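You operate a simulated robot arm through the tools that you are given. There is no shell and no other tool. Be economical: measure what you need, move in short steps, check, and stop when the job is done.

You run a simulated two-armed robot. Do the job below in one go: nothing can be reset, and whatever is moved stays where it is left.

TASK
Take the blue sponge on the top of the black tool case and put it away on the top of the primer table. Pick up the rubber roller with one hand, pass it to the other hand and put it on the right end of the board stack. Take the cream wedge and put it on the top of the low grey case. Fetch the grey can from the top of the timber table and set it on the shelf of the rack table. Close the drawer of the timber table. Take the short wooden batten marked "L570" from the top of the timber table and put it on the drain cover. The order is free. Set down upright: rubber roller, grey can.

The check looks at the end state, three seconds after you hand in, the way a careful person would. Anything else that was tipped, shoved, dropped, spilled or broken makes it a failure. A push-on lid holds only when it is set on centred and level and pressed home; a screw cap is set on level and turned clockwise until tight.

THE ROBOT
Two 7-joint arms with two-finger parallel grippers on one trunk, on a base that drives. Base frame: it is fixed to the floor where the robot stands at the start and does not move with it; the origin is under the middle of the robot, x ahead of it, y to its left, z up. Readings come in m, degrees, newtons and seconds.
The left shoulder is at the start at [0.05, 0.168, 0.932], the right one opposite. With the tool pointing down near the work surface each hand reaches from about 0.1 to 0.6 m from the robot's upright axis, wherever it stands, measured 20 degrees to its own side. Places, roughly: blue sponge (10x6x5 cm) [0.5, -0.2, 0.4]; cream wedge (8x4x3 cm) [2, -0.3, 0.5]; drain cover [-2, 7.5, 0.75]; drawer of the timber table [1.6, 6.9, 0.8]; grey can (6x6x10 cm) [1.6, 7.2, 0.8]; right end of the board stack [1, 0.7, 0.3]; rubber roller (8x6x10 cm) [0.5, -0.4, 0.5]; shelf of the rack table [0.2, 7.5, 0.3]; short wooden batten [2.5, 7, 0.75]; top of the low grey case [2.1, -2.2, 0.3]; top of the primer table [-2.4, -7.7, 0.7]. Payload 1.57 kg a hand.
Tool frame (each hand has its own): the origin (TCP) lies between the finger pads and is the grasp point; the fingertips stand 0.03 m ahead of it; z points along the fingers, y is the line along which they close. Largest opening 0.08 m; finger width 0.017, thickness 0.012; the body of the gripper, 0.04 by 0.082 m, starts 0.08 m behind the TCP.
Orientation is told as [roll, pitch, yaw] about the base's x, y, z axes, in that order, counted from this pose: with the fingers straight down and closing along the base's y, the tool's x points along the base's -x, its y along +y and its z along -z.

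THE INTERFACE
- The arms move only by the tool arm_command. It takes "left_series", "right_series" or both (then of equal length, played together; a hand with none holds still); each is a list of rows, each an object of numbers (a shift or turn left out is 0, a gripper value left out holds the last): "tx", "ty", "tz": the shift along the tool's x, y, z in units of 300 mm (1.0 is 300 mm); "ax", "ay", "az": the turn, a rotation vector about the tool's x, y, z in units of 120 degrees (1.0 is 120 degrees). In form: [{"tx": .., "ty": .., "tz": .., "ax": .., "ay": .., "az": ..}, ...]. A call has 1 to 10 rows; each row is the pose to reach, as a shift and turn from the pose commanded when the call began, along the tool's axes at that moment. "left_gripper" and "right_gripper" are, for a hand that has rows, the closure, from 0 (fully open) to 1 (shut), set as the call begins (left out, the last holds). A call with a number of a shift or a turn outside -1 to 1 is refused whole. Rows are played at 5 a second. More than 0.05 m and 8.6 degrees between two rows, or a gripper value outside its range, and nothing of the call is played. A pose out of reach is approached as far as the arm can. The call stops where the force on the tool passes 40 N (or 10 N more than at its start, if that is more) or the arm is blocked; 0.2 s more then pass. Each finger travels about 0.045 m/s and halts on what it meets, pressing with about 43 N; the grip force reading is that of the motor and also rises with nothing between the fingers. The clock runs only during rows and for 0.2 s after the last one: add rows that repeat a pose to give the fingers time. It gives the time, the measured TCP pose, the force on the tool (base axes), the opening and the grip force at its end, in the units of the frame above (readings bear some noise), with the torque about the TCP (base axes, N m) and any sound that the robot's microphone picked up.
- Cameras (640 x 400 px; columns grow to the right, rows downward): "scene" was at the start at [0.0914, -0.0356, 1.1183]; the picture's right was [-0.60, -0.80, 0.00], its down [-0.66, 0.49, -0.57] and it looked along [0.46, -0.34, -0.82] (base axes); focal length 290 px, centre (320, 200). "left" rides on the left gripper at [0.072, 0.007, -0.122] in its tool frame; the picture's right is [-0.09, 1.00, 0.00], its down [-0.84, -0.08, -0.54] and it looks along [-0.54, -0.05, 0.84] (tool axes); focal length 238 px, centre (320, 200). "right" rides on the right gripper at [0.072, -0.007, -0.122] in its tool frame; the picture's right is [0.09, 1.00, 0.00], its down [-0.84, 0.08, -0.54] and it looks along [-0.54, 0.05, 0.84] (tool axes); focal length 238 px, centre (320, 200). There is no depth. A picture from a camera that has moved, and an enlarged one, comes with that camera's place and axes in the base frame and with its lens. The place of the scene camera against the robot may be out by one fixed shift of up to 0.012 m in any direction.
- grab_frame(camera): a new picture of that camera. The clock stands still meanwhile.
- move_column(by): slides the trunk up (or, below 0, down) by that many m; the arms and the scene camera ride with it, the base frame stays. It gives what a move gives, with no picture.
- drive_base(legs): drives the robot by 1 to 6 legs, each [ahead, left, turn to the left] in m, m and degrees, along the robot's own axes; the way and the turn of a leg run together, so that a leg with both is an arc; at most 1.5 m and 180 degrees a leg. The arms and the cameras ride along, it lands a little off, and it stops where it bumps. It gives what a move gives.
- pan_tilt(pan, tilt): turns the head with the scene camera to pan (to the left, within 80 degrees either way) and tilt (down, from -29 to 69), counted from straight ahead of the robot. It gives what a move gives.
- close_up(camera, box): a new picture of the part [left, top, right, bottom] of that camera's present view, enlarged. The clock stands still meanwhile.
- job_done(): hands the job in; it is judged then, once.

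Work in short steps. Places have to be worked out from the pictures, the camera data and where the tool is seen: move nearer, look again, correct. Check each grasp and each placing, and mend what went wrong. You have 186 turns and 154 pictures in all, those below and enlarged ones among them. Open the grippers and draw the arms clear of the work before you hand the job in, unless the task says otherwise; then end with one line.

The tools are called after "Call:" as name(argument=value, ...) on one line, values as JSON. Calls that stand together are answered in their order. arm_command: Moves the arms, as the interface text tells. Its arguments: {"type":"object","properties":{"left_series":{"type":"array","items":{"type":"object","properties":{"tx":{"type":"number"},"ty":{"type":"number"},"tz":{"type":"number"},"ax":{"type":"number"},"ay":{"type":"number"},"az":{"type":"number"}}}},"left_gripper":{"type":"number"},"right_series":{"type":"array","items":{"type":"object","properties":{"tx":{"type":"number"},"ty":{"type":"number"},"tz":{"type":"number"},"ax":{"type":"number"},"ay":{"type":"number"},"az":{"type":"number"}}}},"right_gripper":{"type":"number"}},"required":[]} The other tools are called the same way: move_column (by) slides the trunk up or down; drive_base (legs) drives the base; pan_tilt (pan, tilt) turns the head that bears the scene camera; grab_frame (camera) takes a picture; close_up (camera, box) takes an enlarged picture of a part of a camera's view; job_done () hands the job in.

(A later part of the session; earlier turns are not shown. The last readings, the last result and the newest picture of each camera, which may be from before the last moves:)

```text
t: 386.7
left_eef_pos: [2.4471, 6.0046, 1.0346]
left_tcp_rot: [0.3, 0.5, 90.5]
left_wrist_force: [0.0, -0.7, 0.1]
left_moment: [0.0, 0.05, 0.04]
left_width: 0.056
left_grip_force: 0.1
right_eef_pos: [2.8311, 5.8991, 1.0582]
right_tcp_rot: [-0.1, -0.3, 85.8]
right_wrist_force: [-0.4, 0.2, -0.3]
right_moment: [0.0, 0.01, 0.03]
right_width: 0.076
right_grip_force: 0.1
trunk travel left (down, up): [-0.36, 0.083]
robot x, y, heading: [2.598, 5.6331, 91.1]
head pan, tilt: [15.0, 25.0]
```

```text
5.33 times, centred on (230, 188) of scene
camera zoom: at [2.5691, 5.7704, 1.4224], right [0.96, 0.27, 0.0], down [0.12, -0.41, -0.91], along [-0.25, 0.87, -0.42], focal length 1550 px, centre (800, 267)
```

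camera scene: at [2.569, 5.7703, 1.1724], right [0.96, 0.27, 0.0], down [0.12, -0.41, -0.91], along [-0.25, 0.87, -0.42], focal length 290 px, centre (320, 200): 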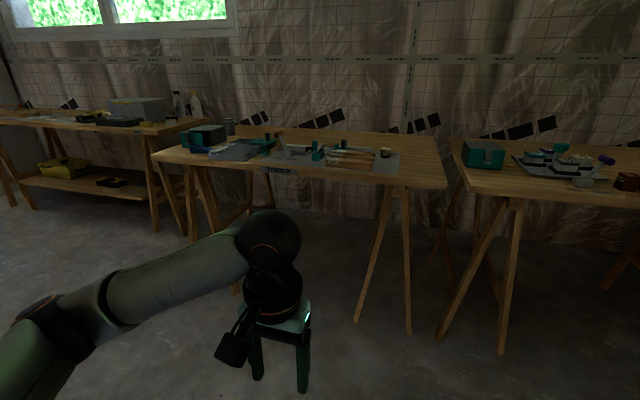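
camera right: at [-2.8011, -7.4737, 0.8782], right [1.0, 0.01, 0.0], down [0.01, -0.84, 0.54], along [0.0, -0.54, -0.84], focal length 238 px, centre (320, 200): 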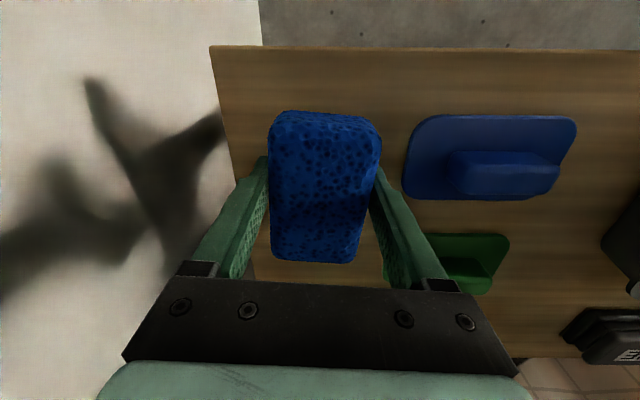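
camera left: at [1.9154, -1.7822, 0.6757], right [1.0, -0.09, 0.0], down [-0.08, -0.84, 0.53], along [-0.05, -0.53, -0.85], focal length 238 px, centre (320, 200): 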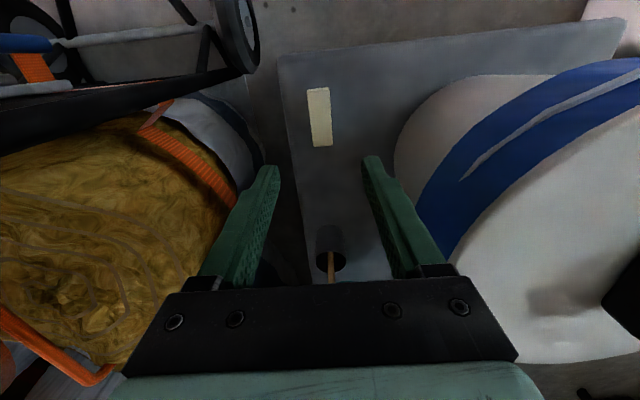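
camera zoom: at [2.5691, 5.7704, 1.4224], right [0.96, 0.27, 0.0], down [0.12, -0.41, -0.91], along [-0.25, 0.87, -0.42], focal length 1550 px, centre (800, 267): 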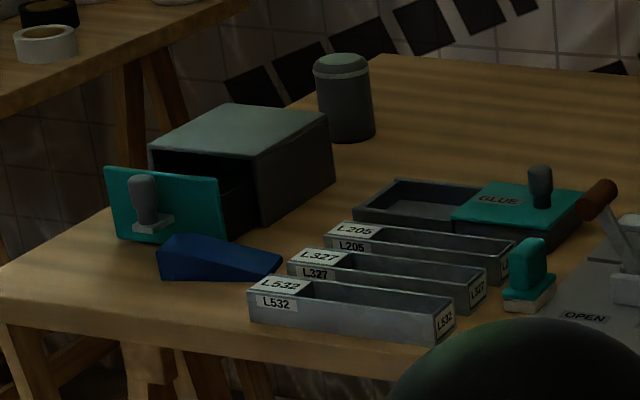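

L570 is the front-most wooden batten, centre ≈[2.365,6.907], about 19 cm long along x. I drive to about [2.2,6.4] so the right hand can take it.

Call:
drive_base(legs=[[0, 0.4, -1], [0.76, 0, 0]])

Call:
arm_command(right_series=[{"az": -0.07}, {"az": -0.14}, {"az": -0.21}, {"az": -0.28}, {"az": -0.35}, {"az": -0.42}, {"az": -0.49}, {"az": -0.56}, {"az": -0.63}, {"az": -0.7}], right_gripper=0)

Call:
pan_tilt(pan=-5, tilt=50)

Call:
grab_frame(camera="scene")

Call:
grab_frame(camera="right")

```text
t: 394.4
left_eef_pos: [2.0598, 6.7638, 1.0343]
left_tcp_rot: [0.3, 0.5, 89.3]
left_wrist_force: [0.0, -0.4, -0.3]
left_moment: [-0.03, -0.04, -0.01]
left_width: 0.0562
left_grip_force: 0.1
right_eef_pos: [2.441, 6.6515, 1.0586]
right_tcp_rot: [-0.2, -0.2, 84.4]
right_wrist_force: [0.3, -0.2, -0.8]
right_moment: [0.01, 0.04, 0.0]
right_width: 0.0761
right_grip_force: 0.0
trunk travel left (down, up): [-0.36, 0.083]
robot x, y, heading: [2.2064, 6.3936, 89.8]
head pan, tilt: [15.0, 25.0]
```

```text
t: 396.6
left_eef_pos: [2.0597, 6.7649, 1.0352]
left_tcp_rot: [0.3, 0.6, 89.3]
left_wrist_force: [-0.6, 0.6, 0.3]
left_moment: [0.0, -0.01, 0.03]
left_width: 0.0564
left_grip_force: 0.2
right_eef_pos: [2.4417, 6.6516, 1.058]
right_tcp_rot: [-0.4, 0.1, 168.7]
right_wrist_force: [0.0, 0.3, 0.7]
right_moment: [-0.02, -0.01, 0.0]
right_width: 0.08
right_grip_force: 0.0
trunk travel left (down, up): [-0.36, 0.083]
robot x, y, heading: [2.202, 6.3931, 89.5]
head pan, tilt: [15.0, 25.0]
```

```text
t: 397.5
left_eef_pos: [2.0613, 6.7634, 1.0346]
left_tcp_rot: [0.3, 0.5, 89.3]
left_wrist_force: [0.5, 0.5, -0.8]
left_moment: [0.0, 0.01, 0.0]
left_width: 0.056
left_grip_force: 0.1
right_eef_pos: [2.4411, 6.6523, 1.0593]
right_tcp_rot: [-0.2, 0.0, 168.4]
right_wrist_force: [0.4, 0.0, -0.2]
right_moment: [0.03, -0.01, 0.04]
right_width: 0.0801
right_grip_force: 0.0
trunk travel left (down, up): [-0.36, 0.083]
robot x, y, heading: [2.2012, 6.3898, 89.7]
head pan, tilt: [-5.0, 50.0]
```

```text
53 pictures are left
camera scene: at [2.206, 6.5161, 1.385], right [1.0, -0.09, 0.0], down [-0.07, -0.76, -0.64], along [0.06, 0.64, -0.77], focal length 290 px, centre (320, 200)
```

scene: 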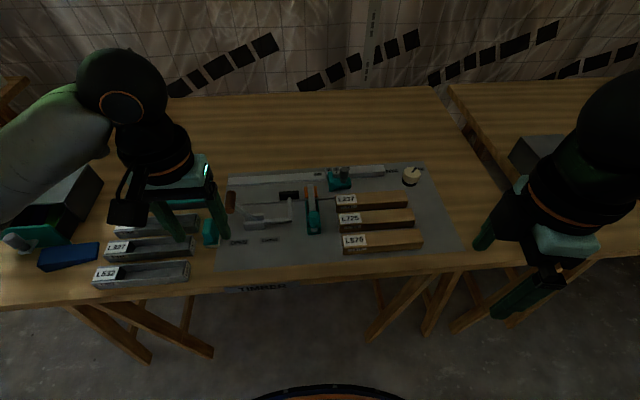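

```text
52 pictures are left
camera right: at [2.5118, 6.6432, 1.1803], right [-0.11, -0.99, 0.0], down [-0.84, 0.09, 0.54], along [-0.54, 0.06, -0.84], focal length 238 px, centre (320, 200)
```

right: 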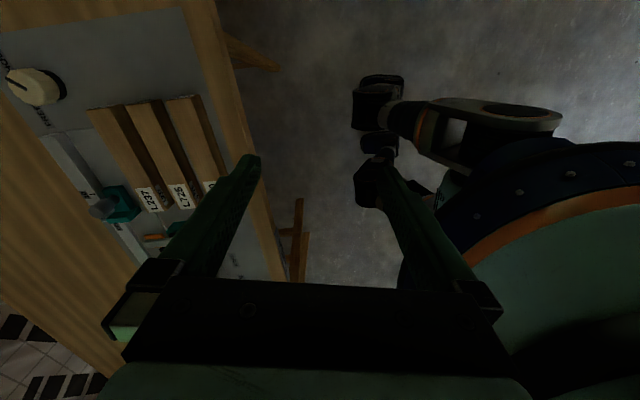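

Batten L570's top is near z≈0.78, centre ≈[2.395,6.865]. I bring the right hand over it, turned to close along y, at z≈0.95.

Call:
arm_command(right_series=[{"tx": -0.05, "ty": -0.11, "tz": 0.06, "az": -0.02}, {"tx": -0.1, "ty": -0.22, "tz": 0.12, "az": -0.04}, {"tx": -0.15, "ty": -0.33, "tz": 0.18, "az": -0.06}, {"tx": -0.2, "ty": -0.44, "tz": 0.24, "az": -0.08}, {"tx": -0.245, "ty": -0.55, "tz": 0.3, "az": -0.096}, {"tx": -0.29, "ty": -0.656, "tz": 0.367, "az": -0.096}])

Call:
grab_frame(camera="right")

```text
t: 398.9
left_eef_pos: [2.0607, 6.7648, 1.0345]
left_tcp_rot: [0.4, 0.5, 89.2]
left_wrist_force: [-0.9, -0.1, 0.1]
left_moment: [0.0, -0.04, 0.01]
left_width: 0.0562
left_grip_force: 0.2
right_eef_pos: [2.3947, 6.8631, 0.9487]
right_tcp_rot: [-0.2, 0.3, 180.0]
right_wrist_force: [0.2, -0.1, 0.1]
right_moment: [-0.02, 0.02, -0.02]
right_width: 0.0799
right_grip_force: 0.1
trunk travel left (down, up): [-0.36, 0.083]
robot x, y, heading: [2.2036, 6.3902, 89.5]
head pan, tilt: [-5.0, 50.0]
```

```text
51 pictures are left
camera right: at [2.4663, 6.8688, 1.0706], right [0.09, -1.0, 0.0], down [-0.84, -0.08, 0.54], along [-0.54, -0.05, -0.84], focal length 238 px, centre (320, 200)
```

right: 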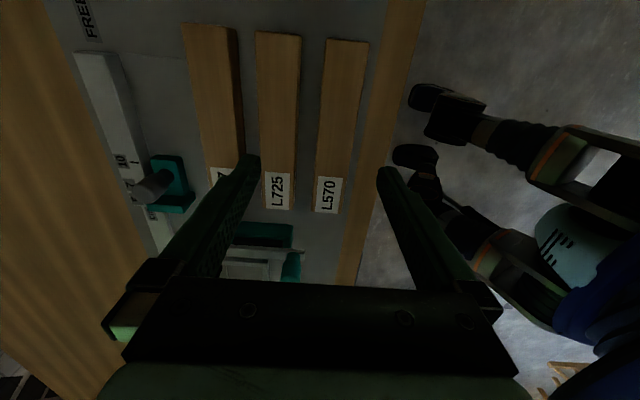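

L570 runs from x 2.26 to 2.475 at y≈6.842, with a 2.7 cm gap to L725. I set the opening to 6 cm, centre over it, and descend to z≈0.85 for a check.

Call:
arm_command(right_series=[{"tx": -0.04, "ty": 0.04, "tz": 0.1}, {"tx": -0.082, "ty": 0.08, "tz": 0.2}, {"tx": -0.082, "ty": 0.08, "tz": 0.33}], right_gripper=0.25)

Call:
grab_frame(camera="right")

```text
t: 399.7
left_eef_pos: [2.0601, 6.7641, 1.0346]
left_tcp_rot: [0.3, 0.5, 89.3]
left_wrist_force: [0.0, -0.4, 0.7]
left_moment: [0.0, 0.05, 0.02]
left_width: 0.056
left_grip_force: 0.0
right_eef_pos: [2.371, 6.8387, 0.8471]
right_tcp_rot: [-0.2, 0.1, 179.9]
right_wrist_force: [0.7, 0.4, 0.9]
right_moment: [0.02, -0.01, -0.03]
right_width: 0.06
right_grip_force: 0.1
trunk travel left (down, up): [-0.36, 0.083]
robot x, y, heading: [2.2015, 6.3931, 89.9]
head pan, tilt: [-5.0, 50.0]
```

```text
50 pictures are left
camera right: at [2.4423, 6.8453, 0.9703], right [0.09, -1.0, 0.0], down [-0.84, -0.08, 0.54], along [-0.54, -0.05, -0.84], focal length 238 px, centre (320, 200)
```

right: 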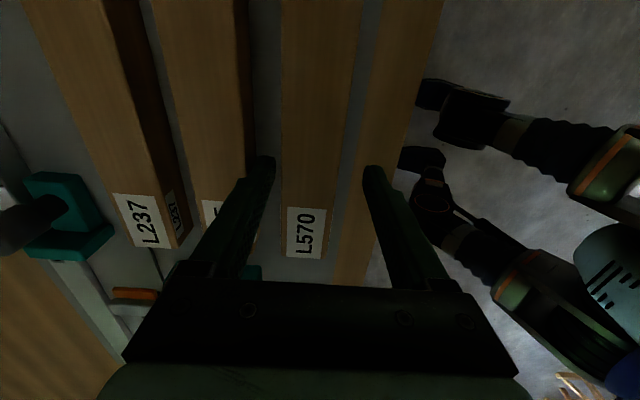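

The label puts the batten's centre at y≈6.845, so I shift 6 mm toward +y and descend in small guarded rows.

Call:
arm_command(right_series=[{"ty": -0.02}, {"ty": -0.02, "tz": 0.05}, {"ty": -0.02, "tz": 0.1}, {"ty": -0.02, "tz": 0.14}, {"ty": -0.02, "tz": 0.17}, {"ty": -0.02, "tz": 0.19}, {"ty": -0.02, "tz": 0.21}])

Call:
grab_frame(camera="right")

```text
t: 400.6
left_eef_pos: [2.0604, 6.7626, 1.0362]
left_tcp_rot: [0.4, 0.4, 89.2]
left_wrist_force: [0.5, -0.5, -0.4]
left_moment: [-0.04, 0.01, -0.01]
left_width: 0.056
left_grip_force: 0.1
right_eef_pos: [2.3716, 6.8479, 0.831]
right_tcp_rot: [-0.7, 0.1, -180.0]
right_wrist_force: [2.5, -8.0, 16.5]
right_moment: [-0.96, -0.04, 0.11]
right_width: 0.0663
right_grip_force: 4.1
trunk travel left (down, up): [-0.36, 0.083]
robot x, y, heading: [2.205, 6.3924, 89.6]
head pan, tilt: [-5.0, 50.0]
stopped in row 4 (right hand): the force on the tool passed its limit at 53 N (the readings are from after the stop); the commanded pose is now the measured one
```

```text
49 pictures are left
camera right: at [2.4429, 6.8535, 0.9526], right [0.09, -1.0, -0.01], down [-0.84, -0.09, 0.54], along [-0.54, -0.04, -0.84], focal length 238 px, centre (320, 200)
```

right: 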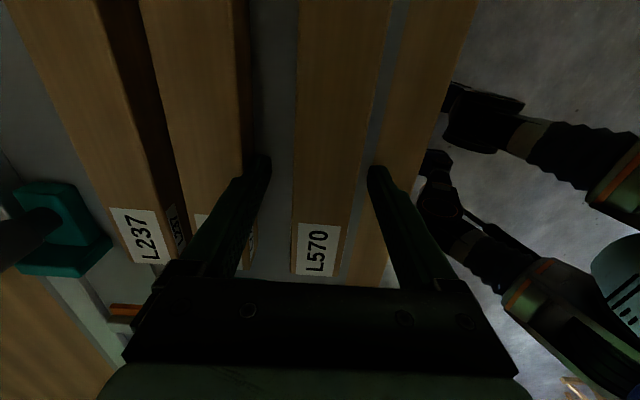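

One finger landed on L570's top edge; comparing at equal depth, I need to be about 6 mm toward −y. I rise 15 mm, shift, level and descend again.

Call:
arm_command(right_series=[{"tz": -0.05, "ax": 0.004}, {"ty": 0.02, "tz": -0.05, "ax": 0.004}, {"ty": 0.02, "tz": -0.05, "ax": 0.004}], right_gripper=0.2)

Call:
close_up(camera="right", box=[220, 60, 420, 280])

```text
t: 401.4
left_eef_pos: [2.0601, 6.7637, 1.0337]
left_tcp_rot: [0.3, 0.4, 89.2]
left_wrist_force: [-0.7, 0.0, 0.4]
left_moment: [0.01, 0.01, -0.01]
left_width: 0.0561
left_grip_force: 0.0
right_eef_pos: [2.3718, 6.8434, 0.842]
right_tcp_rot: [-1.3, 0.1, 179.9]
right_wrist_force: [-0.1, -0.8, 0.2]
right_moment: [0.03, -0.03, -0.02]
right_width: 0.0638
right_grip_force: 0.1
trunk travel left (down, up): [-0.36, 0.083]
robot x, y, heading: [2.2043, 6.3928, 89.3]
head pan, tilt: [-5.0, 50.0]
```

```text
1.82 times, centred on (320, 170) of right
camera zoom: at [2.4429, 6.8468, 0.9656], right [0.09, -1.0, -0.02], down [-0.84, -0.09, 0.54], along [-0.54, -0.03, -0.84], focal length 433 px, centre (320, 254)
```

zoom: 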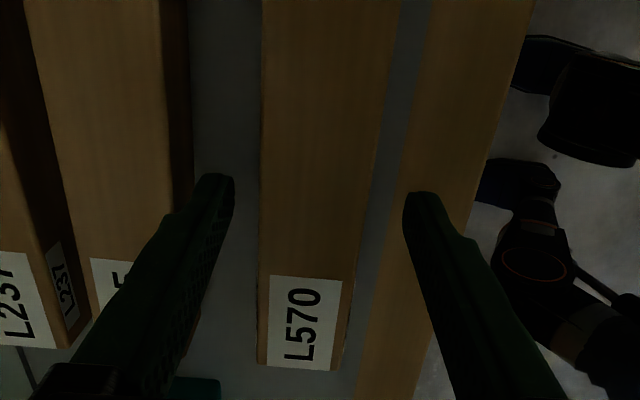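

Now the fingers straddle L570 evenly. I correct the small roll and descend in 6 mm rows.

Call:
arm_command(right_series=[{"ax": -0.011}, {"tz": 0.03, "ax": -0.011}, {"tz": 0.06, "ax": -0.011}, {"tz": 0.09, "ax": -0.011}, {"tz": 0.12, "ax": -0.011}, {"tz": 0.14, "ax": -0.011}])

Call:
close_up(camera="right", box=[220, 60, 420, 280])

```text
t: 402.3
left_eef_pos: [2.0605, 6.7638, 1.0346]
left_tcp_rot: [0.4, 0.4, 89.2]
left_wrist_force: [-0.6, 0.5, -0.7]
left_moment: [-0.05, 0.0, -0.02]
left_width: 0.0558
left_grip_force: 0.0
right_eef_pos: [2.3703, 6.847, 0.8305]
right_tcp_rot: [-0.5, -0.2, 180.0]
right_wrist_force: [1.8, -6.9, 17.4]
right_moment: [-1.02, -0.13, 0.07]
right_width: 0.0704
right_grip_force: 3.8
trunk travel left (down, up): [-0.36, 0.083]
robot x, y, heading: [2.2024, 6.3906, 89.5]
head pan, tilt: [-5.0, 50.0]
stopped in row 4 (right hand): the force on the tool passed its limit at 50 N (the readings are from after the stop); the commanded pose is now the measured one
```

```text
1.82 times, centred on (320, 170) of right
camera zoom: at [2.4431, 6.8521, 0.9522], right [0.09, -1.0, -0.01], down [-0.83, -0.08, 0.54], along [-0.54, -0.04, -0.84], focal length 433 px, centre (320, 254)
```

zoom: 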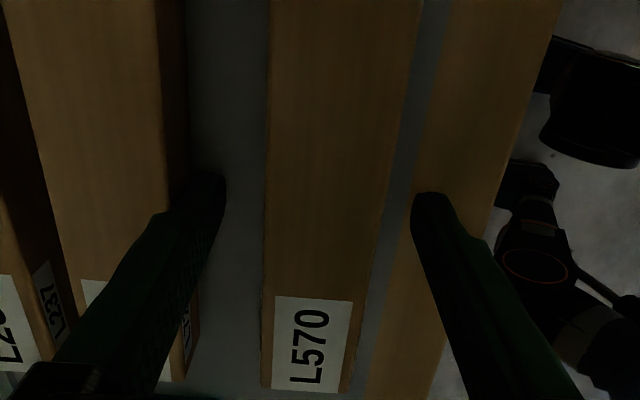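

The same contact height with the moment on the −y finger means the fingertip is on the table top itself (z≈0.80), already straddling the batten. I rise 4 mm and close.

Call:
arm_command(right_series=[{"tz": -0.015}, {"tz": -0.015}])

Call:
arm_command(right_series=[{}, {}, {}, {}, {}], right_gripper=1)

Call:
arm_command(right_series=[{"tz": -0.04}, {"tz": -0.12}, {"tz": -0.24}, {"tz": -0.36}])

Call:
grab_frame(camera="right")

```text
t: 402.9
left_eef_pos: [2.0602, 6.7655, 1.0341]
left_tcp_rot: [0.4, 0.5, 89.1]
left_wrist_force: [0.1, 0.8, -0.3]
left_moment: [-0.04, 0.01, -0.02]
left_width: 0.0562
left_grip_force: 0.0
right_eef_pos: [2.3716, 6.8486, 0.832]
right_tcp_rot: [-0.5, -0.2, 180.0]
right_wrist_force: [0.6, -0.6, -0.7]
right_moment: [0.03, 0.02, 0.01]
right_width: 0.0643
right_grip_force: 0.1
trunk travel left (down, up): [-0.36, 0.083]
robot x, y, heading: [2.2055, 6.3919, 89.6]
head pan, tilt: [-5.0, 50.0]
```

```text
t: 404.1
left_eef_pos: [2.0608, 6.7646, 1.0352]
left_tcp_rot: [0.3, 0.4, 89.1]
left_wrist_force: [-0.3, 0.4, -0.7]
left_moment: [-0.01, 0.0, -0.05]
left_width: 0.056
left_grip_force: 0.0
right_eef_pos: [2.3704, 6.8464, 0.831]
right_tcp_rot: [-0.6, -0.1, 180.1]
right_wrist_force: [0.2, -0.8, 0.4]
right_moment: [-0.04, 0.04, 0.0]
right_width: 0.0373
right_grip_force: 43.1
trunk travel left (down, up): [-0.36, 0.083]
robot x, y, heading: [2.2043, 6.3883, 89.6]
head pan, tilt: [-5.0, 50.0]
```

```text
t: 405.1
left_eef_pos: [2.0601, 6.7638, 1.0337]
left_tcp_rot: [0.4, 0.5, 89.2]
left_wrist_force: [0.8, -0.1, 0.6]
left_moment: [-0.01, -0.01, -0.02]
left_width: 0.0561
left_grip_force: 0.0
right_eef_pos: [2.3708, 6.8459, 0.94]
right_tcp_rot: [-0.5, 0.0, 179.9]
right_wrist_force: [0.2, 0.0, -1.3]
right_moment: [0.01, 0.03, 0.01]
right_width: 0.0371
right_grip_force: 42.7
trunk travel left (down, up): [-0.36, 0.083]
robot x, y, heading: [2.2076, 6.3903, 89.7]
head pan, tilt: [-5.0, 50.0]
```

```text
46 pictures are left
camera right: at [2.4438, 6.8517, 1.0624], right [0.09, -1.0, -0.01], down [-0.84, -0.08, 0.54], along [-0.54, -0.04, -0.84], focal length 238 px, centre (320, 200)
```

right: 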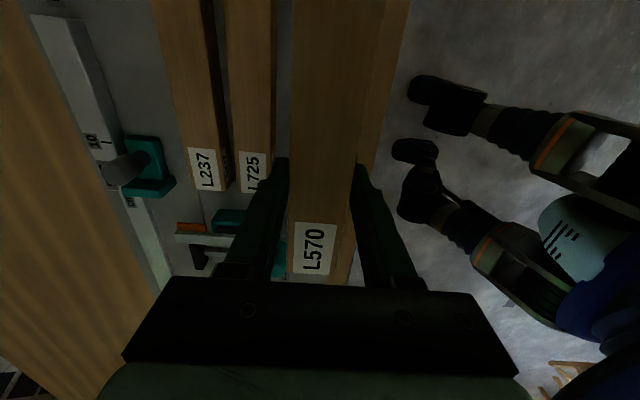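

L570 is lifted cleanly and its neighbours stayed. I raise and tuck it, close the left gripper, and strafe left 0.4 m to the drawer box.

Call:
arm_command(right_series=[{"tz": -0.1}, {"tz": -0.2}, {"ty": 0.12, "tz": -0.25}, {"ty": 0.26, "tz": -0.25}, {"ty": 0.4, "tz": -0.25}, {"ty": 0.5, "tz": -0.25}], left_series=[{}, {}, {}, {}, {}, {}], left_gripper=1)

Call:
drive_base(legs=[[0, 0.4, 0]])

Call:
pan_tilt(pan=10, tilt=42)

Call:
grab_frame(camera="scene")

```text
t: 406.5
left_eef_pos: [2.0604, 6.7644, 1.0347]
left_tcp_rot: [0.3, 0.4, 89.2]
left_wrist_force: [0.0, -0.3, 0.1]
left_moment: [0.02, 0.0, 0.02]
left_width: 0.0001
left_grip_force: 20.9
right_eef_pos: [2.3727, 6.6944, 1.0134]
right_tcp_rot: [-0.4, -0.1, 179.9]
right_wrist_force: [-0.7, 0.2, -0.9]
right_moment: [0.01, 0.0, -0.01]
right_width: 0.0371
right_grip_force: 43.3
trunk travel left (down, up): [-0.36, 0.083]
robot x, y, heading: [2.2043, 6.3923, 89.4]
head pan, tilt: [-5.0, 50.0]
```

```text
t: 410.6
left_eef_pos: [1.659, 6.7656, 1.0348]
left_tcp_rot: [0.3, 0.5, 89.5]
left_wrist_force: [0.2, 0.4, -0.1]
left_moment: [0.01, -0.01, 0.02]
left_width: 0.0
left_grip_force: 21.3
right_eef_pos: [1.971, 6.6981, 1.0137]
right_tcp_rot: [-0.5, -0.1, -179.7]
right_wrist_force: [0.0, 0.2, -0.5]
right_moment: [-0.03, 0.05, 0.01]
right_width: 0.037
right_grip_force: 42.6
trunk travel left (down, up): [-0.36, 0.083]
robot x, y, heading: [1.8035, 6.3961, 90.0]
head pan, tilt: [-5.0, 50.0]
```

```text
t: 411.3
left_eef_pos: [1.6587, 6.7651, 1.035]
left_tcp_rot: [0.2, 0.5, 89.4]
left_wrist_force: [0.3, 0.2, 0.0]
left_moment: [0.02, 0.05, -0.03]
left_width: 0.0
left_grip_force: 21.2
right_eef_pos: [1.9722, 6.6986, 1.0143]
right_tcp_rot: [-0.4, 0.0, -179.8]
right_wrist_force: [0.5, 0.0, -1.9]
right_moment: [0.04, 0.02, 0.02]
right_width: 0.0371
right_grip_force: 43.1
trunk travel left (down, up): [-0.36, 0.083]
robot x, y, heading: [1.8031, 6.3975, 89.8]
head pan, tilt: [10.0, 42.0]
```

```text
45 pictures are left
camera scene: at [1.7853, 6.5238, 1.3961], right [0.99, 0.17, 0.0], down [0.11, -0.66, -0.74], along [-0.13, 0.73, -0.67], focal length 290 px, centre (320, 200)
```

scene: 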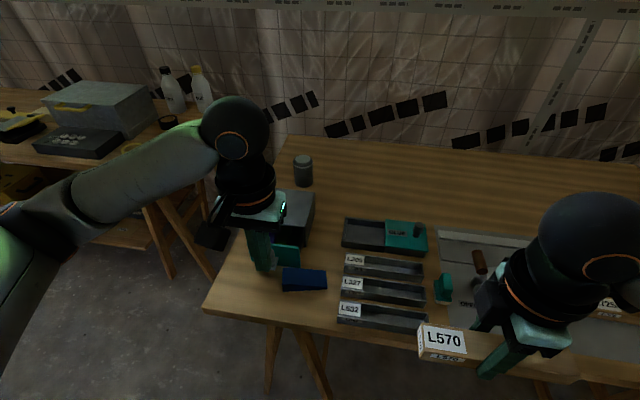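

The open drawer panel is at y≈6.91, x about 1.56–1.67. I move the closed left fingers in front of it and look with the hand camera.

Call:
arm_command(left_series=[{"tx": -0.02, "ty": 0.05, "tz": 0.1}, {"tx": -0.04, "ty": 0.1, "tz": 0.2}, {"tx": -0.067, "ty": 0.153, "tz": 0.3}])

Call:
grab_frame(camera="left")

```text
t: 412.1
left_eef_pos: [1.6151, 6.7872, 0.9452]
left_tcp_rot: [0.3, 0.3, 89.4]
left_wrist_force: [0.2, 0.2, 0.7]
left_moment: [0.01, 0.02, 0.01]
left_width: 0.0
left_grip_force: 21.2
right_eef_pos: [1.9707, 6.6972, 1.0139]
right_tcp_rot: [-0.5, -0.1, -179.9]
right_wrist_force: [1.1, 0.4, -1.9]
right_moment: [-0.02, 0.06, -0.02]
right_width: 0.0369
right_grip_force: 42.9
trunk travel left (down, up): [-0.36, 0.083]
robot x, y, heading: [1.8048, 6.3921, 89.7]
head pan, tilt: [10.0, 42.0]
```

```text
44 pictures are left
camera left: at [1.6074, 6.7155, 1.0671], right [-0.99, 0.1, 0.0], down [0.09, 0.84, 0.54], along [0.05, 0.53, -0.84], focal length 238 px, centre (320, 200)
```

left: 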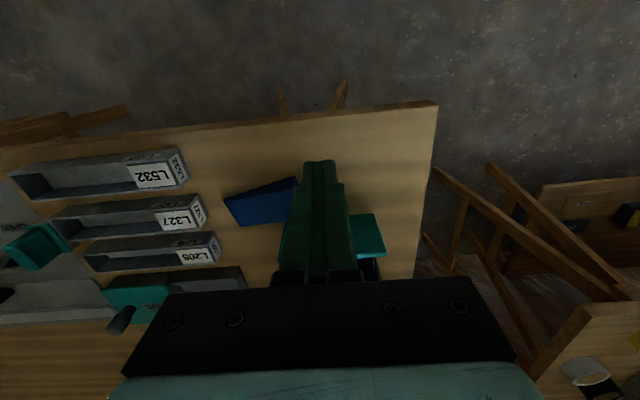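

The panel spans x≈1.57–1.67, and a blue item stands just right of it. I back off slightly, centre at x≈1.607, and lower the fingertips to z≈0.855.

Call:
arm_command(left_series=[{"tx": 0.1, "ty": 0.027}, {"tx": 0.1, "ty": 0.027, "tz": 0.1}, {"tx": 0.1, "ty": 0.027, "tz": 0.2}])

Call:
arm_command(left_series=[{"tx": -0.05}, {"tx": -0.1}, {"tx": -0.15}, {"tx": -0.2}, {"tx": -0.25}])

Call:
grab_frame(camera="scene")

```text
t: 412.9
left_eef_pos: [1.6053, 6.7552, 0.8841]
left_tcp_rot: [0.2, 0.5, 89.5]
left_wrist_force: [-0.8, 0.0, -0.2]
left_moment: [-0.02, -0.01, -0.01]
left_width: 0.0
left_grip_force: 20.8
right_eef_pos: [1.9717, 6.6976, 1.0139]
right_tcp_rot: [-0.5, 0.0, -179.7]
right_wrist_force: [0.1, -0.1, -1.3]
right_moment: [0.0, -0.03, 0.0]
right_width: 0.0372
right_grip_force: 43.0
trunk travel left (down, up): [-0.36, 0.083]
robot x, y, heading: [1.8018, 6.3971, 89.6]
head pan, tilt: [10.0, 42.0]
```

```text
t: 414.1
left_eef_pos: [1.6053, 6.8302, 0.8844]
left_tcp_rot: [0.3, 0.4, 89.4]
left_wrist_force: [-0.1, 0.0, -0.5]
left_moment: [0.02, -0.04, 0.01]
left_width: 0.0002
left_grip_force: 21.4
right_eef_pos: [1.9716, 6.6977, 1.0122]
right_tcp_rot: [-0.5, -0.1, -179.8]
right_wrist_force: [0.2, 0.3, -1.1]
right_moment: [0.0, -0.01, 0.01]
right_width: 0.0372
right_grip_force: 42.7
trunk travel left (down, up): [-0.36, 0.083]
robot x, y, heading: [1.8054, 6.3947, 89.9]
head pan, tilt: [10.0, 42.0]
```

```text
43 pictures are left
camera scene: at [1.7853, 6.524, 1.3961], right [0.99, 0.17, 0.0], down [0.11, -0.66, -0.74], along [-0.13, 0.73, -0.67], focal length 290 px, centre (320, 200)
```

scene: 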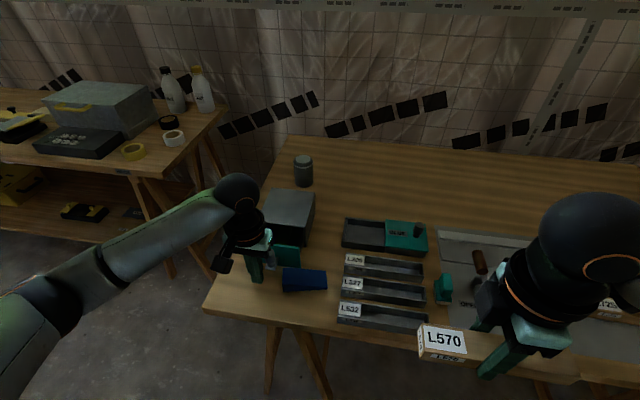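

No contact yet; the knob is just ahead. I push on in 1 cm rows.

Call:
arm_command(left_series=[{"tx": -0.035}, {"tx": -0.07}, {"tx": -0.105}, {"tx": -0.14}, {"tx": -0.175}, {"tx": -0.21}])

Call:
close_up(camera="scene", box=[200, 150, 360, 310])

```text
t: 415.5
left_eef_pos: [1.6062, 6.8943, 0.8843]
left_tcp_rot: [0.3, 0.5, 89.3]
left_wrist_force: [0.8, 0.0, -0.9]
left_moment: [0.0, -0.04, 0.0]
left_width: 0.0
left_grip_force: 21.1
right_eef_pos: [1.9722, 6.6966, 1.0131]
right_tcp_rot: [-0.4, -0.1, -179.8]
right_wrist_force: [-0.1, -0.7, -1.6]
right_moment: [-0.02, 0.02, -0.02]
right_width: 0.0374
right_grip_force: 43.3
trunk travel left (down, up): [-0.36, 0.083]
robot x, y, heading: [1.81, 6.3887, 89.6]
head pan, tilt: [10.0, 42.0]
```

```text
2.50 times, centred on (280, 230) of scene
camera zoom: at [1.7853, 6.5239, 1.3961], right [0.99, 0.17, 0.0], down [0.11, -0.66, -0.74], along [-0.13, 0.73, -0.67], focal length 726 px, centre (420, 125)
```

zoom: 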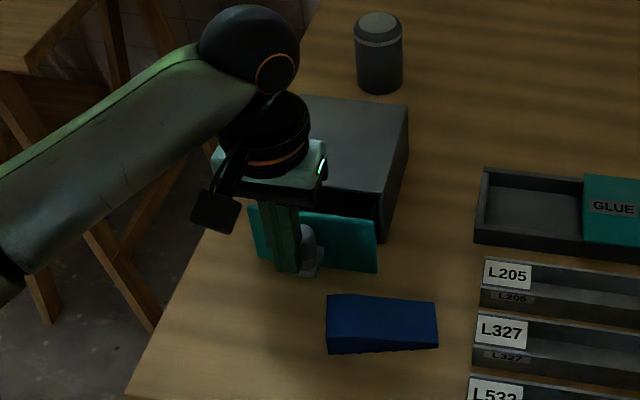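

The fingers are just left of the knob at the panel. I push further, watching the force.

Call:
arm_command(left_series=[{"tx": -0.03}, {"tx": -0.06}, {"tx": -0.09}, {"tx": -0.12}, {"tx": -0.15}, {"tx": -0.18}, {"tx": -0.21}, {"tx": -0.24}, {"tx": -0.27}, {"tx": -0.3}])

Call:
close_up(camera="scene", box=[200, 150, 360, 310])

```text
t: 416.7
left_eef_pos: [1.6067, 6.9239, 0.8811]
left_tcp_rot: [0.4, 2.3, 89.0]
left_wrist_force: [-2.1, -18.8, 8.6]
left_moment: [0.1, 0.08, -0.07]
left_width: 0.0
left_grip_force: 21.9
right_eef_pos: [1.9711, 6.6959, 1.013]
right_tcp_rot: [-0.5, 0.0, -179.6]
right_wrist_force: [0.0, -0.5, -0.9]
right_moment: [-0.03, 0.01, 0.0]
right_width: 0.037
right_grip_force: 42.5
trunk travel left (down, up): [-0.36, 0.083]
robot x, y, heading: [1.8081, 6.3908, 90.1]
head pan, tilt: [10.0, 42.0]
stopped in row 5 (left hand): the force on the tool passed its limit at 48 N (the readings are from after the stop); the commanded pose is now the measured one
```

```text
2.50 times, centred on (280, 230) of scene
camera zoom: at [1.7851, 6.521, 1.3966], right [0.98, 0.17, 0.0], down [0.12, -0.66, -0.74], along [-0.13, 0.73, -0.67], focal length 726 px, centre (420, 125)
```

zoom: 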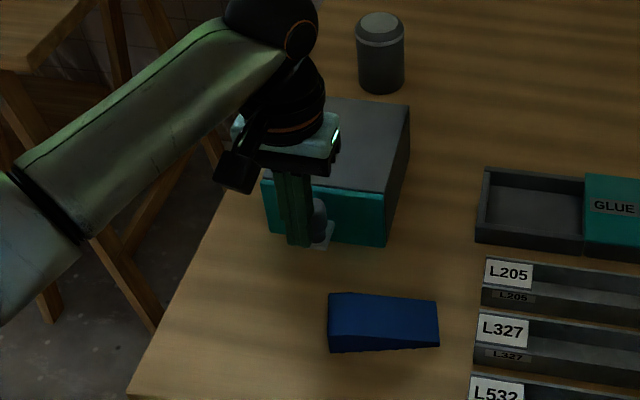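

The drawer front is flush with the box. I draw the left hand back and up. The can (≈[1.60,7.24]) is too deep from here but only 11 cm from the table's left edge, so I drive round to the left end and face it.

Call:
arm_command(left_series=[{"tx": 0.1}, {"tx": 0.2}, {"tx": 0.3, "tz": -0.1}, {"tx": 0.4, "tz": -0.22}, {"tx": 0.45, "tz": -0.36}, {"tx": 0.45, "tz": -0.5}], left_gripper=0)

Call:
drive_base(legs=[[0, 0.7, 0], [0.42, 0, 0], [0, 0, -68]])

Call:
pan_tilt(pan=10, tilt=42)

Call:
grab_frame(camera="scene")

```text
t: 418.1
left_eef_pos: [1.6068, 6.7971, 1.0362]
left_tcp_rot: [0.4, 2.1, 89.1]
left_wrist_force: [0.2, -0.3, 0.5]
left_moment: [-0.02, 0.05, 0.0]
left_width: 0.0802
left_grip_force: 0.2
right_eef_pos: [1.9714, 6.6978, 1.0129]
right_tcp_rot: [-0.5, -0.2, -179.7]
right_wrist_force: [0.0, -1.0, -1.1]
right_moment: [0.01, 0.01, 0.0]
right_width: 0.0371
right_grip_force: 43.0
trunk travel left (down, up): [-0.36, 0.083]
robot x, y, heading: [1.8058, 6.3909, 89.8]
head pan, tilt: [10.0, 42.0]
```

```text
t: 429.8
left_eef_pos: [1.4066, 7.1534, 1.036]
left_tcp_rot: [0.3, 2.0, 21.4]
left_wrist_force: [0.3, -0.2, 0.6]
left_moment: [-0.01, 0.02, 0.02]
left_width: 0.08
left_grip_force: 0.1
right_eef_pos: [1.4507, 6.7762, 1.0141]
right_tcp_rot: [-0.5, -0.1, 112.5]
right_wrist_force: [-0.5, 0.0, -0.7]
right_moment: [0.0, 0.04, 0.03]
right_width: 0.0369
right_grip_force: 43.0
trunk travel left (down, up): [-0.36, 0.083]
robot x, y, heading: [1.1092, 6.8127, 22.3]
head pan, tilt: [10.0, 42.0]
```

```text
t: 430.4
left_eef_pos: [1.4053, 7.1545, 1.0355]
left_tcp_rot: [0.3, 2.0, 21.4]
left_wrist_force: [-0.6, 0.3, -0.4]
left_moment: [0.01, -0.01, -0.01]
left_width: 0.08
left_grip_force: 0.0
right_eef_pos: [1.4504, 6.7755, 1.0134]
right_tcp_rot: [-0.4, -0.1, 112.5]
right_wrist_force: [-0.1, 0.0, -1.4]
right_moment: [0.0, 0.04, 0.03]
right_width: 0.0369
right_grip_force: 43.7
trunk travel left (down, up): [-0.36, 0.083]
robot x, y, heading: [1.1087, 6.814, 22.2]
head pan, tilt: [10.0, 42.0]
```

```text
40 pictures are left
camera scene: at [1.208, 6.8822, 1.3962], right [0.53, -0.85, 0.0], down [-0.57, -0.36, -0.74], along [0.63, 0.4, -0.67], focal length 290 px, centre (320, 200)
```

scene: 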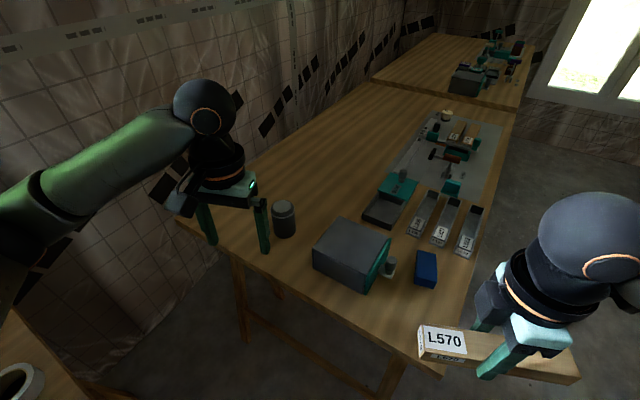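

The drawer is closed and the can is at about [1.60,7.25]. I tilt the left hand 45° pointing at it and bring it to 12 cm short.

Call:
arm_command(left_series=[{"az": -0.06}, {"az": -0.115}])

Call:
arm_command(left_series=[{"ay": -0.065}, {"ay": -0.13}, {"ay": -0.195}, {"ay": -0.26}, {"ay": -0.325}, {"ay": -0.392}])

Call:
arm_command(left_series=[{"tx": -0.02, "ty": -0.03, "tz": 0.12}, {"tx": -0.04, "ty": -0.06, "tz": 0.24}, {"tx": -0.06, "ty": -0.09, "tz": 0.36}, {"tx": -0.083, "ty": -0.118, "tz": 0.48}])

Call:
grab_frame(camera="left")

Call:
close_up(camera="scene", box=[180, 130, 380, 290])

```text
t: 431.0
left_eef_pos: [1.4059, 7.1537, 1.0355]
left_tcp_rot: [0.9, 1.7, 35.3]
left_wrist_force: [0.3, 0.1, 0.5]
left_moment: [-0.01, 0.0, 0.02]
left_width: 0.08
left_grip_force: 0.1
right_eef_pos: [1.4504, 6.7762, 1.0128]
right_tcp_rot: [-0.6, -0.1, 112.5]
right_wrist_force: [-0.3, -0.5, -0.8]
right_moment: [0.01, 0.06, -0.02]
right_width: 0.0371
right_grip_force: 43.1
trunk travel left (down, up): [-0.36, 0.083]
robot x, y, heading: [1.1045, 6.8147, 22.2]
head pan, tilt: [10.0, 42.0]
```

```text
t: 432.4
left_eef_pos: [1.4041, 7.1541, 1.036]
left_tcp_rot: [1.2, -45.4, 34.3]
left_wrist_force: [0.4, -0.8, 0.4]
left_moment: [0.04, -0.03, 0.0]
left_width: 0.0799
left_grip_force: 0.1
right_eef_pos: [1.45, 6.777, 1.0125]
right_tcp_rot: [-0.5, -0.1, 112.4]
right_wrist_force: [0.6, 0.7, -0.6]
right_moment: [0.04, 0.02, -0.02]
right_width: 0.0371
right_grip_force: 43.2
trunk travel left (down, up): [-0.36, 0.083]
robot x, y, heading: [1.1062, 6.8171, 22.0]
head pan, tilt: [10.0, 42.0]
```

```text
t: 433.4
left_eef_pos: [1.5245, 7.1955, 0.9509]
left_tcp_rot: [1.4, -45.4, 34.3]
left_wrist_force: [0.1, 0.3, 0.6]
left_moment: [0.0, 0.0, 0.01]
left_width: 0.0801
left_grip_force: 0.1
right_eef_pos: [1.45, 6.7762, 1.0127]
right_tcp_rot: [-0.4, 0.0, 112.5]
right_wrist_force: [0.5, 0.0, -1.4]
right_moment: [0.01, 0.02, -0.01]
right_width: 0.0372
right_grip_force: 42.8
trunk travel left (down, up): [-0.36, 0.083]
robot x, y, heading: [1.1059, 6.8153, 22.0]
head pan, tilt: [10.0, 42.0]
```

```text
39 pictures are left
camera left: at [1.4083, 7.1213, 0.9858], right [-0.52, 0.85, 0.08], down [0.22, 0.04, 0.97], along [0.83, 0.52, -0.21], focal length 238 px, centre (320, 200)
```

left: 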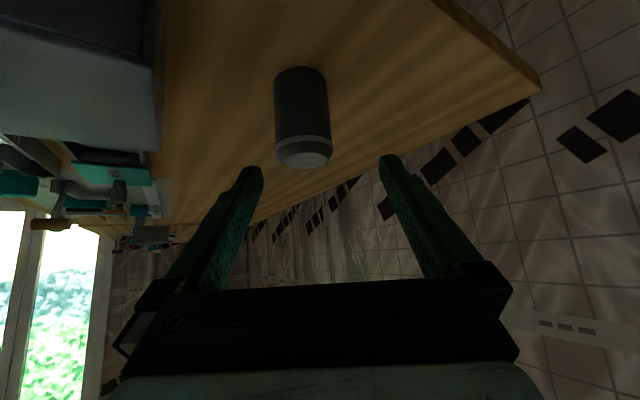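

```text
2.50 times, centred on (280, 210) of scene
camera zoom: at [1.2083, 6.8822, 1.3962], right [0.53, -0.85, 0.0], down [-0.57, -0.36, -0.74], along [0.63, 0.4, -0.67], focal length 726 px, centre (420, 175)
```

zoom: 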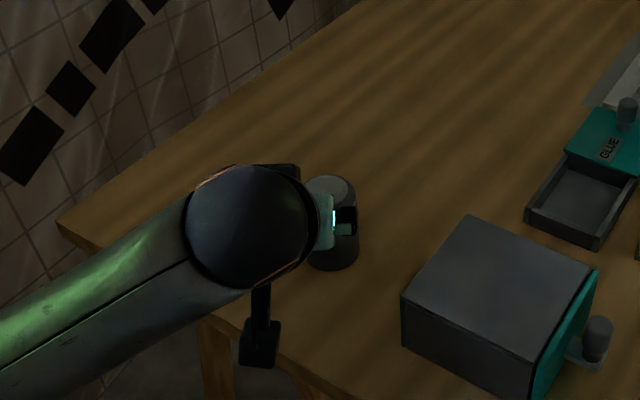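

The can's axis works out at about [1.615,7.242], 1.3 cm right of my line. I correct sideways, then advance along the tool axis.

Call:
arm_command(left_series=[{"ty": -0.042}, {"tx": -0.01, "ty": -0.042, "tz": 0.12}, {"tx": -0.02, "ty": -0.042, "tz": 0.24}, {"tx": -0.032, "ty": -0.042, "tz": 0.34}, {"tx": -0.032, "ty": -0.042, "tz": 0.43}])

Call:
grab_frame(camera="left")

```text
t: 434.6
left_eef_pos: [1.609, 7.2426, 0.8664]
left_tcp_rot: [1.3, -45.3, 34.1]
left_wrist_force: [0.9, 0.2, -0.1]
left_moment: [-0.03, 0.01, 0.01]
left_width: 0.0799
left_grip_force: 0.0
right_eef_pos: [1.4498, 6.7754, 1.0133]
right_tcp_rot: [-0.4, -0.1, 112.5]
right_wrist_force: [0.5, 0.2, -0.5]
right_moment: [0.01, -0.02, 0.0]
right_width: 0.0371
right_grip_force: 43.0
trunk travel left (down, up): [-0.36, 0.083]
robot x, y, heading: [1.109, 6.8144, 22.1]
head pan, tilt: [10.0, 42.0]
```

```text
37 pictures are left
camera left: at [1.495, 7.1683, 0.9019], right [-0.52, 0.85, 0.08], down [0.22, 0.04, 0.97], along [0.83, 0.52, -0.21], focal length 238 px, centre (320, 200)
```

left: 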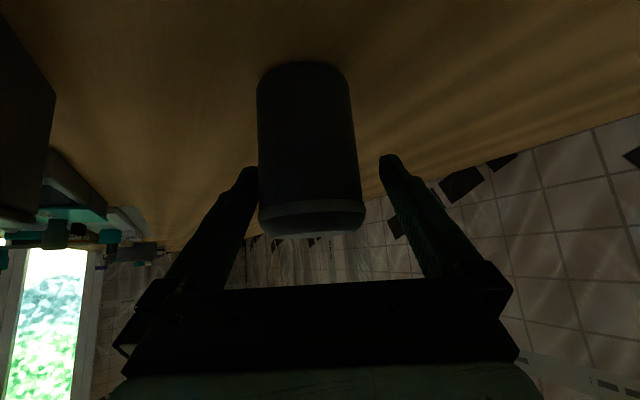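

The can is between the fingers, 6 mm off centre. I correct that and close.

Call:
arm_command(left_series=[{"ty": -0.02}, {"ty": -0.02}])

Call:
arm_command(left_series=[{}, {}, {}, {}, {}], left_gripper=1)

Call:
arm_command(left_series=[{"tx": -0.04, "tz": -0.04}, {"tx": -0.1, "tz": -0.1}, {"tx": -0.2, "tz": -0.2}])

Call:
grab_frame(camera="scene")

```text
t: 435.2
left_eef_pos: [1.6133, 7.2374, 0.8674]
left_tcp_rot: [1.5, -45.2, 34.3]
left_wrist_force: [0.1, 0.5, -0.2]
left_moment: [-0.03, 0.01, 0.01]
left_width: 0.08
left_grip_force: 0.1
right_eef_pos: [1.4509, 6.7768, 1.0127]
right_tcp_rot: [-0.4, -0.1, 112.5]
right_wrist_force: [-0.2, -0.2, -1.0]
right_moment: [-0.01, -0.01, 0.02]
right_width: 0.0372
right_grip_force: 42.4
trunk travel left (down, up): [-0.36, 0.083]
robot x, y, heading: [1.1055, 6.8124, 22.0]
head pan, tilt: [10.0, 42.0]
```

```text
t: 436.4
left_eef_pos: [1.6131, 7.2366, 0.8676]
left_tcp_rot: [1.2, -45.1, 34.3]
left_wrist_force: [0.5, -0.2, -0.2]
left_moment: [-0.04, -0.03, 0.01]
left_width: 0.059
left_grip_force: 43.0
right_eef_pos: [1.4501, 6.7766, 1.0129]
right_tcp_rot: [-0.4, -0.2, 112.6]
right_wrist_force: [0.5, 0.1, -0.4]
right_moment: [0.03, -0.02, 0.0]
right_width: 0.037
right_grip_force: 42.8
trunk travel left (down, up): [-0.36, 0.083]
robot x, y, heading: [1.1051, 6.8147, 22.4]
head pan, tilt: [10.0, 42.0]
```

```text
t: 437.2
left_eef_pos: [1.6142, 7.2343, 0.9509]
left_tcp_rot: [1.3, -45.0, 34.3]
left_wrist_force: [0.0, 0.5, -2.3]
left_moment: [-0.05, 0.0, -0.01]
left_width: 0.0589
left_grip_force: 42.7
right_eef_pos: [1.4507, 6.7766, 1.0139]
right_tcp_rot: [-0.4, -0.1, 112.5]
right_wrist_force: [0.8, -0.3, -1.4]
right_moment: [0.04, 0.04, 0.01]
right_width: 0.0369
right_grip_force: 43.2
trunk travel left (down, up): [-0.36, 0.083]
robot x, y, heading: [1.1019, 6.8142, 22.1]
head pan, tilt: [10.0, 42.0]
```

```text
36 pictures are left
camera scene: at [1.2081, 6.8821, 1.3961], right [0.53, -0.85, 0.0], down [-0.57, -0.36, -0.74], along [0.63, 0.4, -0.67], focal length 290 px, centre (320, 200)
```

scene: 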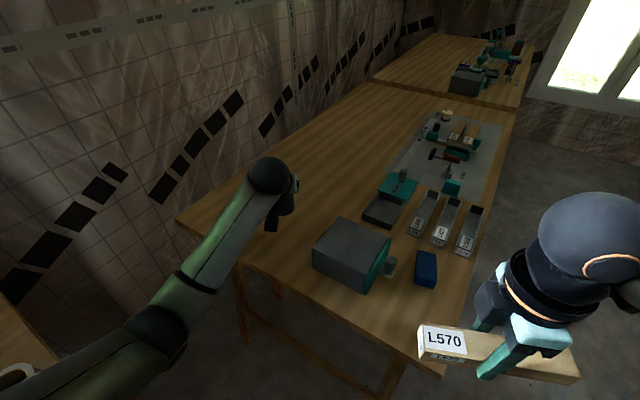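

The can is held at 0.059 m and comes up upright. I tuck it in, back away, turn to face north and move in front of the rack table.

Call:
arm_command(left_series=[{"tx": 0.08, "tz": -0.08}, {"tx": 0.16, "tz": -0.16}, {"tx": 0.25, "tz": -0.25}, {"tx": 0.34, "tz": -0.34}, {"tx": 0.42, "tz": -0.43}, {"tx": 0.47, "tz": -0.475}])

Call:
drive_base(legs=[[-0.35, 0, 0], [0, 0, 68], [-0.2, 0.45, 0]])

Call:
pan_tilt(pan=5, tilt=38)

Call:
grab_frame(camera="scene")

```text
t: 438.6
left_eef_pos: [1.4581, 7.1388, 0.9613]
left_tcp_rot: [3.0, -47.2, 34.7]
left_wrist_force: [-0.9, 0.6, -1.3]
left_moment: [0.01, -0.03, 0.01]
left_width: 0.059
left_grip_force: 43.3
right_eef_pos: [1.4505, 6.7769, 1.0134]
right_tcp_rot: [-0.4, -0.1, 112.5]
right_wrist_force: [-0.2, 0.3, -1.5]
right_moment: [0.01, 0.01, -0.01]
right_width: 0.0372
right_grip_force: 42.9
trunk travel left (down, up): [-0.36, 0.083]
robot x, y, heading: [1.1081, 6.8144, 22.0]
head pan, tilt: [10.0, 42.0]
```

```text
t: 447.9
left_eef_pos: [0.1608, 6.928, 0.9581]
left_tcp_rot: [3.5, -46.9, 102.3]
left_wrist_force: [-0.2, -0.6, -2.1]
left_moment: [0.01, 0.02, 0.0]
left_width: 0.0589
left_grip_force: 42.7
right_eef_pos: [0.4954, 6.7901, 1.0125]
right_tcp_rot: [-0.3, -0.1, -179.6]
right_wrist_force: [0.8, 0.3, -1.9]
right_moment: [0.02, -0.02, -0.02]
right_width: 0.0374
right_grip_force: 43.0
trunk travel left (down, up): [-0.36, 0.083]
robot x, y, heading: [0.3326, 6.4847, 89.8]
head pan, tilt: [10.0, 42.0]
```

```text
t: 448.6
left_eef_pos: [0.1582, 6.9271, 0.9583]
left_tcp_rot: [3.6, -46.9, 102.1]
left_wrist_force: [-0.1, 0.4, -3.0]
left_moment: [-0.01, 0.01, -0.02]
left_width: 0.0587
left_grip_force: 43.3
right_eef_pos: [0.4959, 6.7886, 1.0126]
right_tcp_rot: [-0.4, 0.0, -179.6]
right_wrist_force: [-0.1, -0.2, -2.2]
right_moment: [-0.03, 0.02, 0.0]
right_width: 0.0371
right_grip_force: 42.9
trunk travel left (down, up): [-0.36, 0.083]
robot x, y, heading: [0.3339, 6.4808, 89.9]
head pan, tilt: [5.0, 38.0]
```

```text
35 pictures are left
camera scene: at [0.3164, 6.6187, 1.4021], right [1.0, 0.09, 0.0], down [0.05, -0.61, -0.79], along [-0.07, 0.78, -0.62], focal length 290 px, centre (320, 200)
```

scene: 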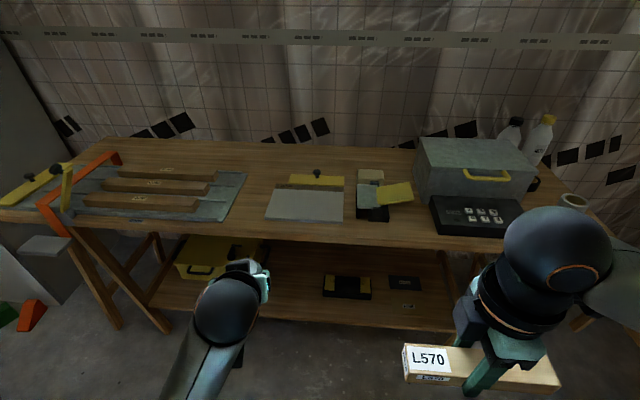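

The shelf has a free spot near [0.13,7.31]; its front edge is at y≈7.235 and the table top overhangs from y≈7.196. I raise and retract the right hand, square up the left hand, and lower the trunk.

Call:
arm_command(right_series=[{"tz": -0.13}, {"tz": -0.26}, {"ty": 0.08, "tz": -0.38}, {"ty": 0.2, "tz": -0.46}, {"ty": 0.3, "tz": -0.55}, {"ty": 0.33, "tz": -0.62}], left_series=[{"ax": 0.012, "az": 0.012}, {"ax": 0.024, "az": 0.024}, {"ax": 0.036, "az": 0.036}, {"ax": 0.048, "az": 0.048}, {"ax": 0.06, "az": 0.06}, {"ax": 0.0707, "az": 0.0707}])

Call:
move_column(by=-0.34)

```text
t: 450.0
left_eef_pos: [0.1588, 6.9265, 0.9583]
left_tcp_rot: [3.9, -46.3, 89.8]
left_wrist_force: [-0.9, 0.4, -2.1]
left_moment: [0.01, 0.01, 0.01]
left_width: 0.0589
left_grip_force: 43.3
right_eef_pos: [0.4971, 6.6876, 1.1995]
right_tcp_rot: [-0.4, -0.1, -179.7]
right_wrist_force: [-0.6, -0.6, -1.7]
right_moment: [-0.02, 0.0, 0.01]
right_width: 0.0371
right_grip_force: 42.7
trunk travel left (down, up): [-0.36, 0.083]
robot x, y, heading: [0.3269, 6.4831, 90.1]
head pan, tilt: [5.0, 38.0]
```

```text
t: 453.3
left_eef_pos: [0.1509, 6.9273, 0.6207]
left_tcp_rot: [6.1, -46.9, 88.7]
left_wrist_force: [-0.7, 0.4, -1.7]
left_moment: [0.0, 0.01, -0.01]
left_width: 0.0589
left_grip_force: 42.7
right_eef_pos: [0.4977, 6.6864, 0.8589]
right_tcp_rot: [-0.6, -0.1, -179.5]
right_wrist_force: [-0.6, 0.0, -2.1]
right_moment: [0.05, -0.01, 0.0]
right_width: 0.0372
right_grip_force: 42.9
trunk travel left (down, up): [-0.02, 0.423]
robot x, y, heading: [0.3294, 6.4843, 89.9]
head pan, tilt: [5.0, 38.0]
```

The left hand's orientation drifted a few degrees, so something may be touching the arm. I look.

Call:
pan_tilt(pan=30, tilt=50)

Call:
grab_frame(camera="scene")

```text
t: 454.2
left_eef_pos: [0.1506, 6.9282, 0.619]
left_tcp_rot: [6.1, -46.7, 88.7]
left_wrist_force: [0.3, -0.1, -1.5]
left_moment: [-0.02, -0.03, 0.01]
left_width: 0.0585
left_grip_force: 43.2
right_eef_pos: [0.4956, 6.6866, 0.8594]
right_tcp_rot: [-0.6, 0.0, -179.6]
right_wrist_force: [0.4, 0.2, -1.4]
right_moment: [0.03, 0.03, -0.01]
right_width: 0.0372
right_grip_force: 42.8
trunk travel left (down, up): [-0.02, 0.423]
robot x, y, heading: [0.3284, 6.4842, 90.2]
head pan, tilt: [30.0, 50.0]
```

```text
34 pictures are left
camera scene: at [0.2845, 6.5971, 1.0453], right [0.87, 0.5, 0.0], down [0.38, -0.66, -0.64], along [-0.32, 0.56, -0.76], focal length 290 px, centre (320, 200)
```

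scene: 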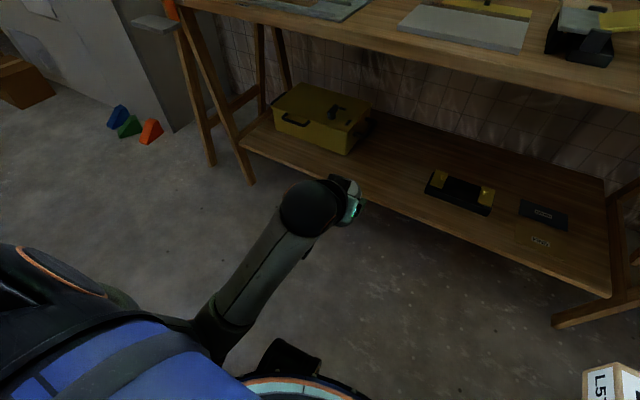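

The left elbow is folded down against my own base. I extend the hand forward 12 cm to free it and check the orientation.

Call:
arm_command(left_series=[{"tx": -0.07, "tz": 0.07}, {"tx": -0.14, "tz": 0.14}, {"tx": -0.21, "tz": 0.21}, {"tx": -0.28, "tz": 0.28}, {"tx": -0.28, "tz": 0.28}])

```text
t: 455.4
left_eef_pos: [0.1543, 7.0468, 0.6195]
left_tcp_rot: [3.8, -46.4, 90.0]
left_wrist_force: [-0.6, 0.5, -2.0]
left_moment: [-0.04, 0.02, 0.02]
left_width: 0.0585
left_grip_force: 43.6
right_eef_pos: [0.4965, 6.6888, 0.8571]
right_tcp_rot: [-0.5, -0.1, -179.6]
right_wrist_force: [0.6, 0.2, -1.6]
right_moment: [0.03, -0.01, -0.01]
right_width: 0.0369
right_grip_force: 43.0
trunk travel left (down, up): [-0.02, 0.423]
robot x, y, heading: [0.3253, 6.4837, 89.9]
head pan, tilt: [30.0, 50.0]
```

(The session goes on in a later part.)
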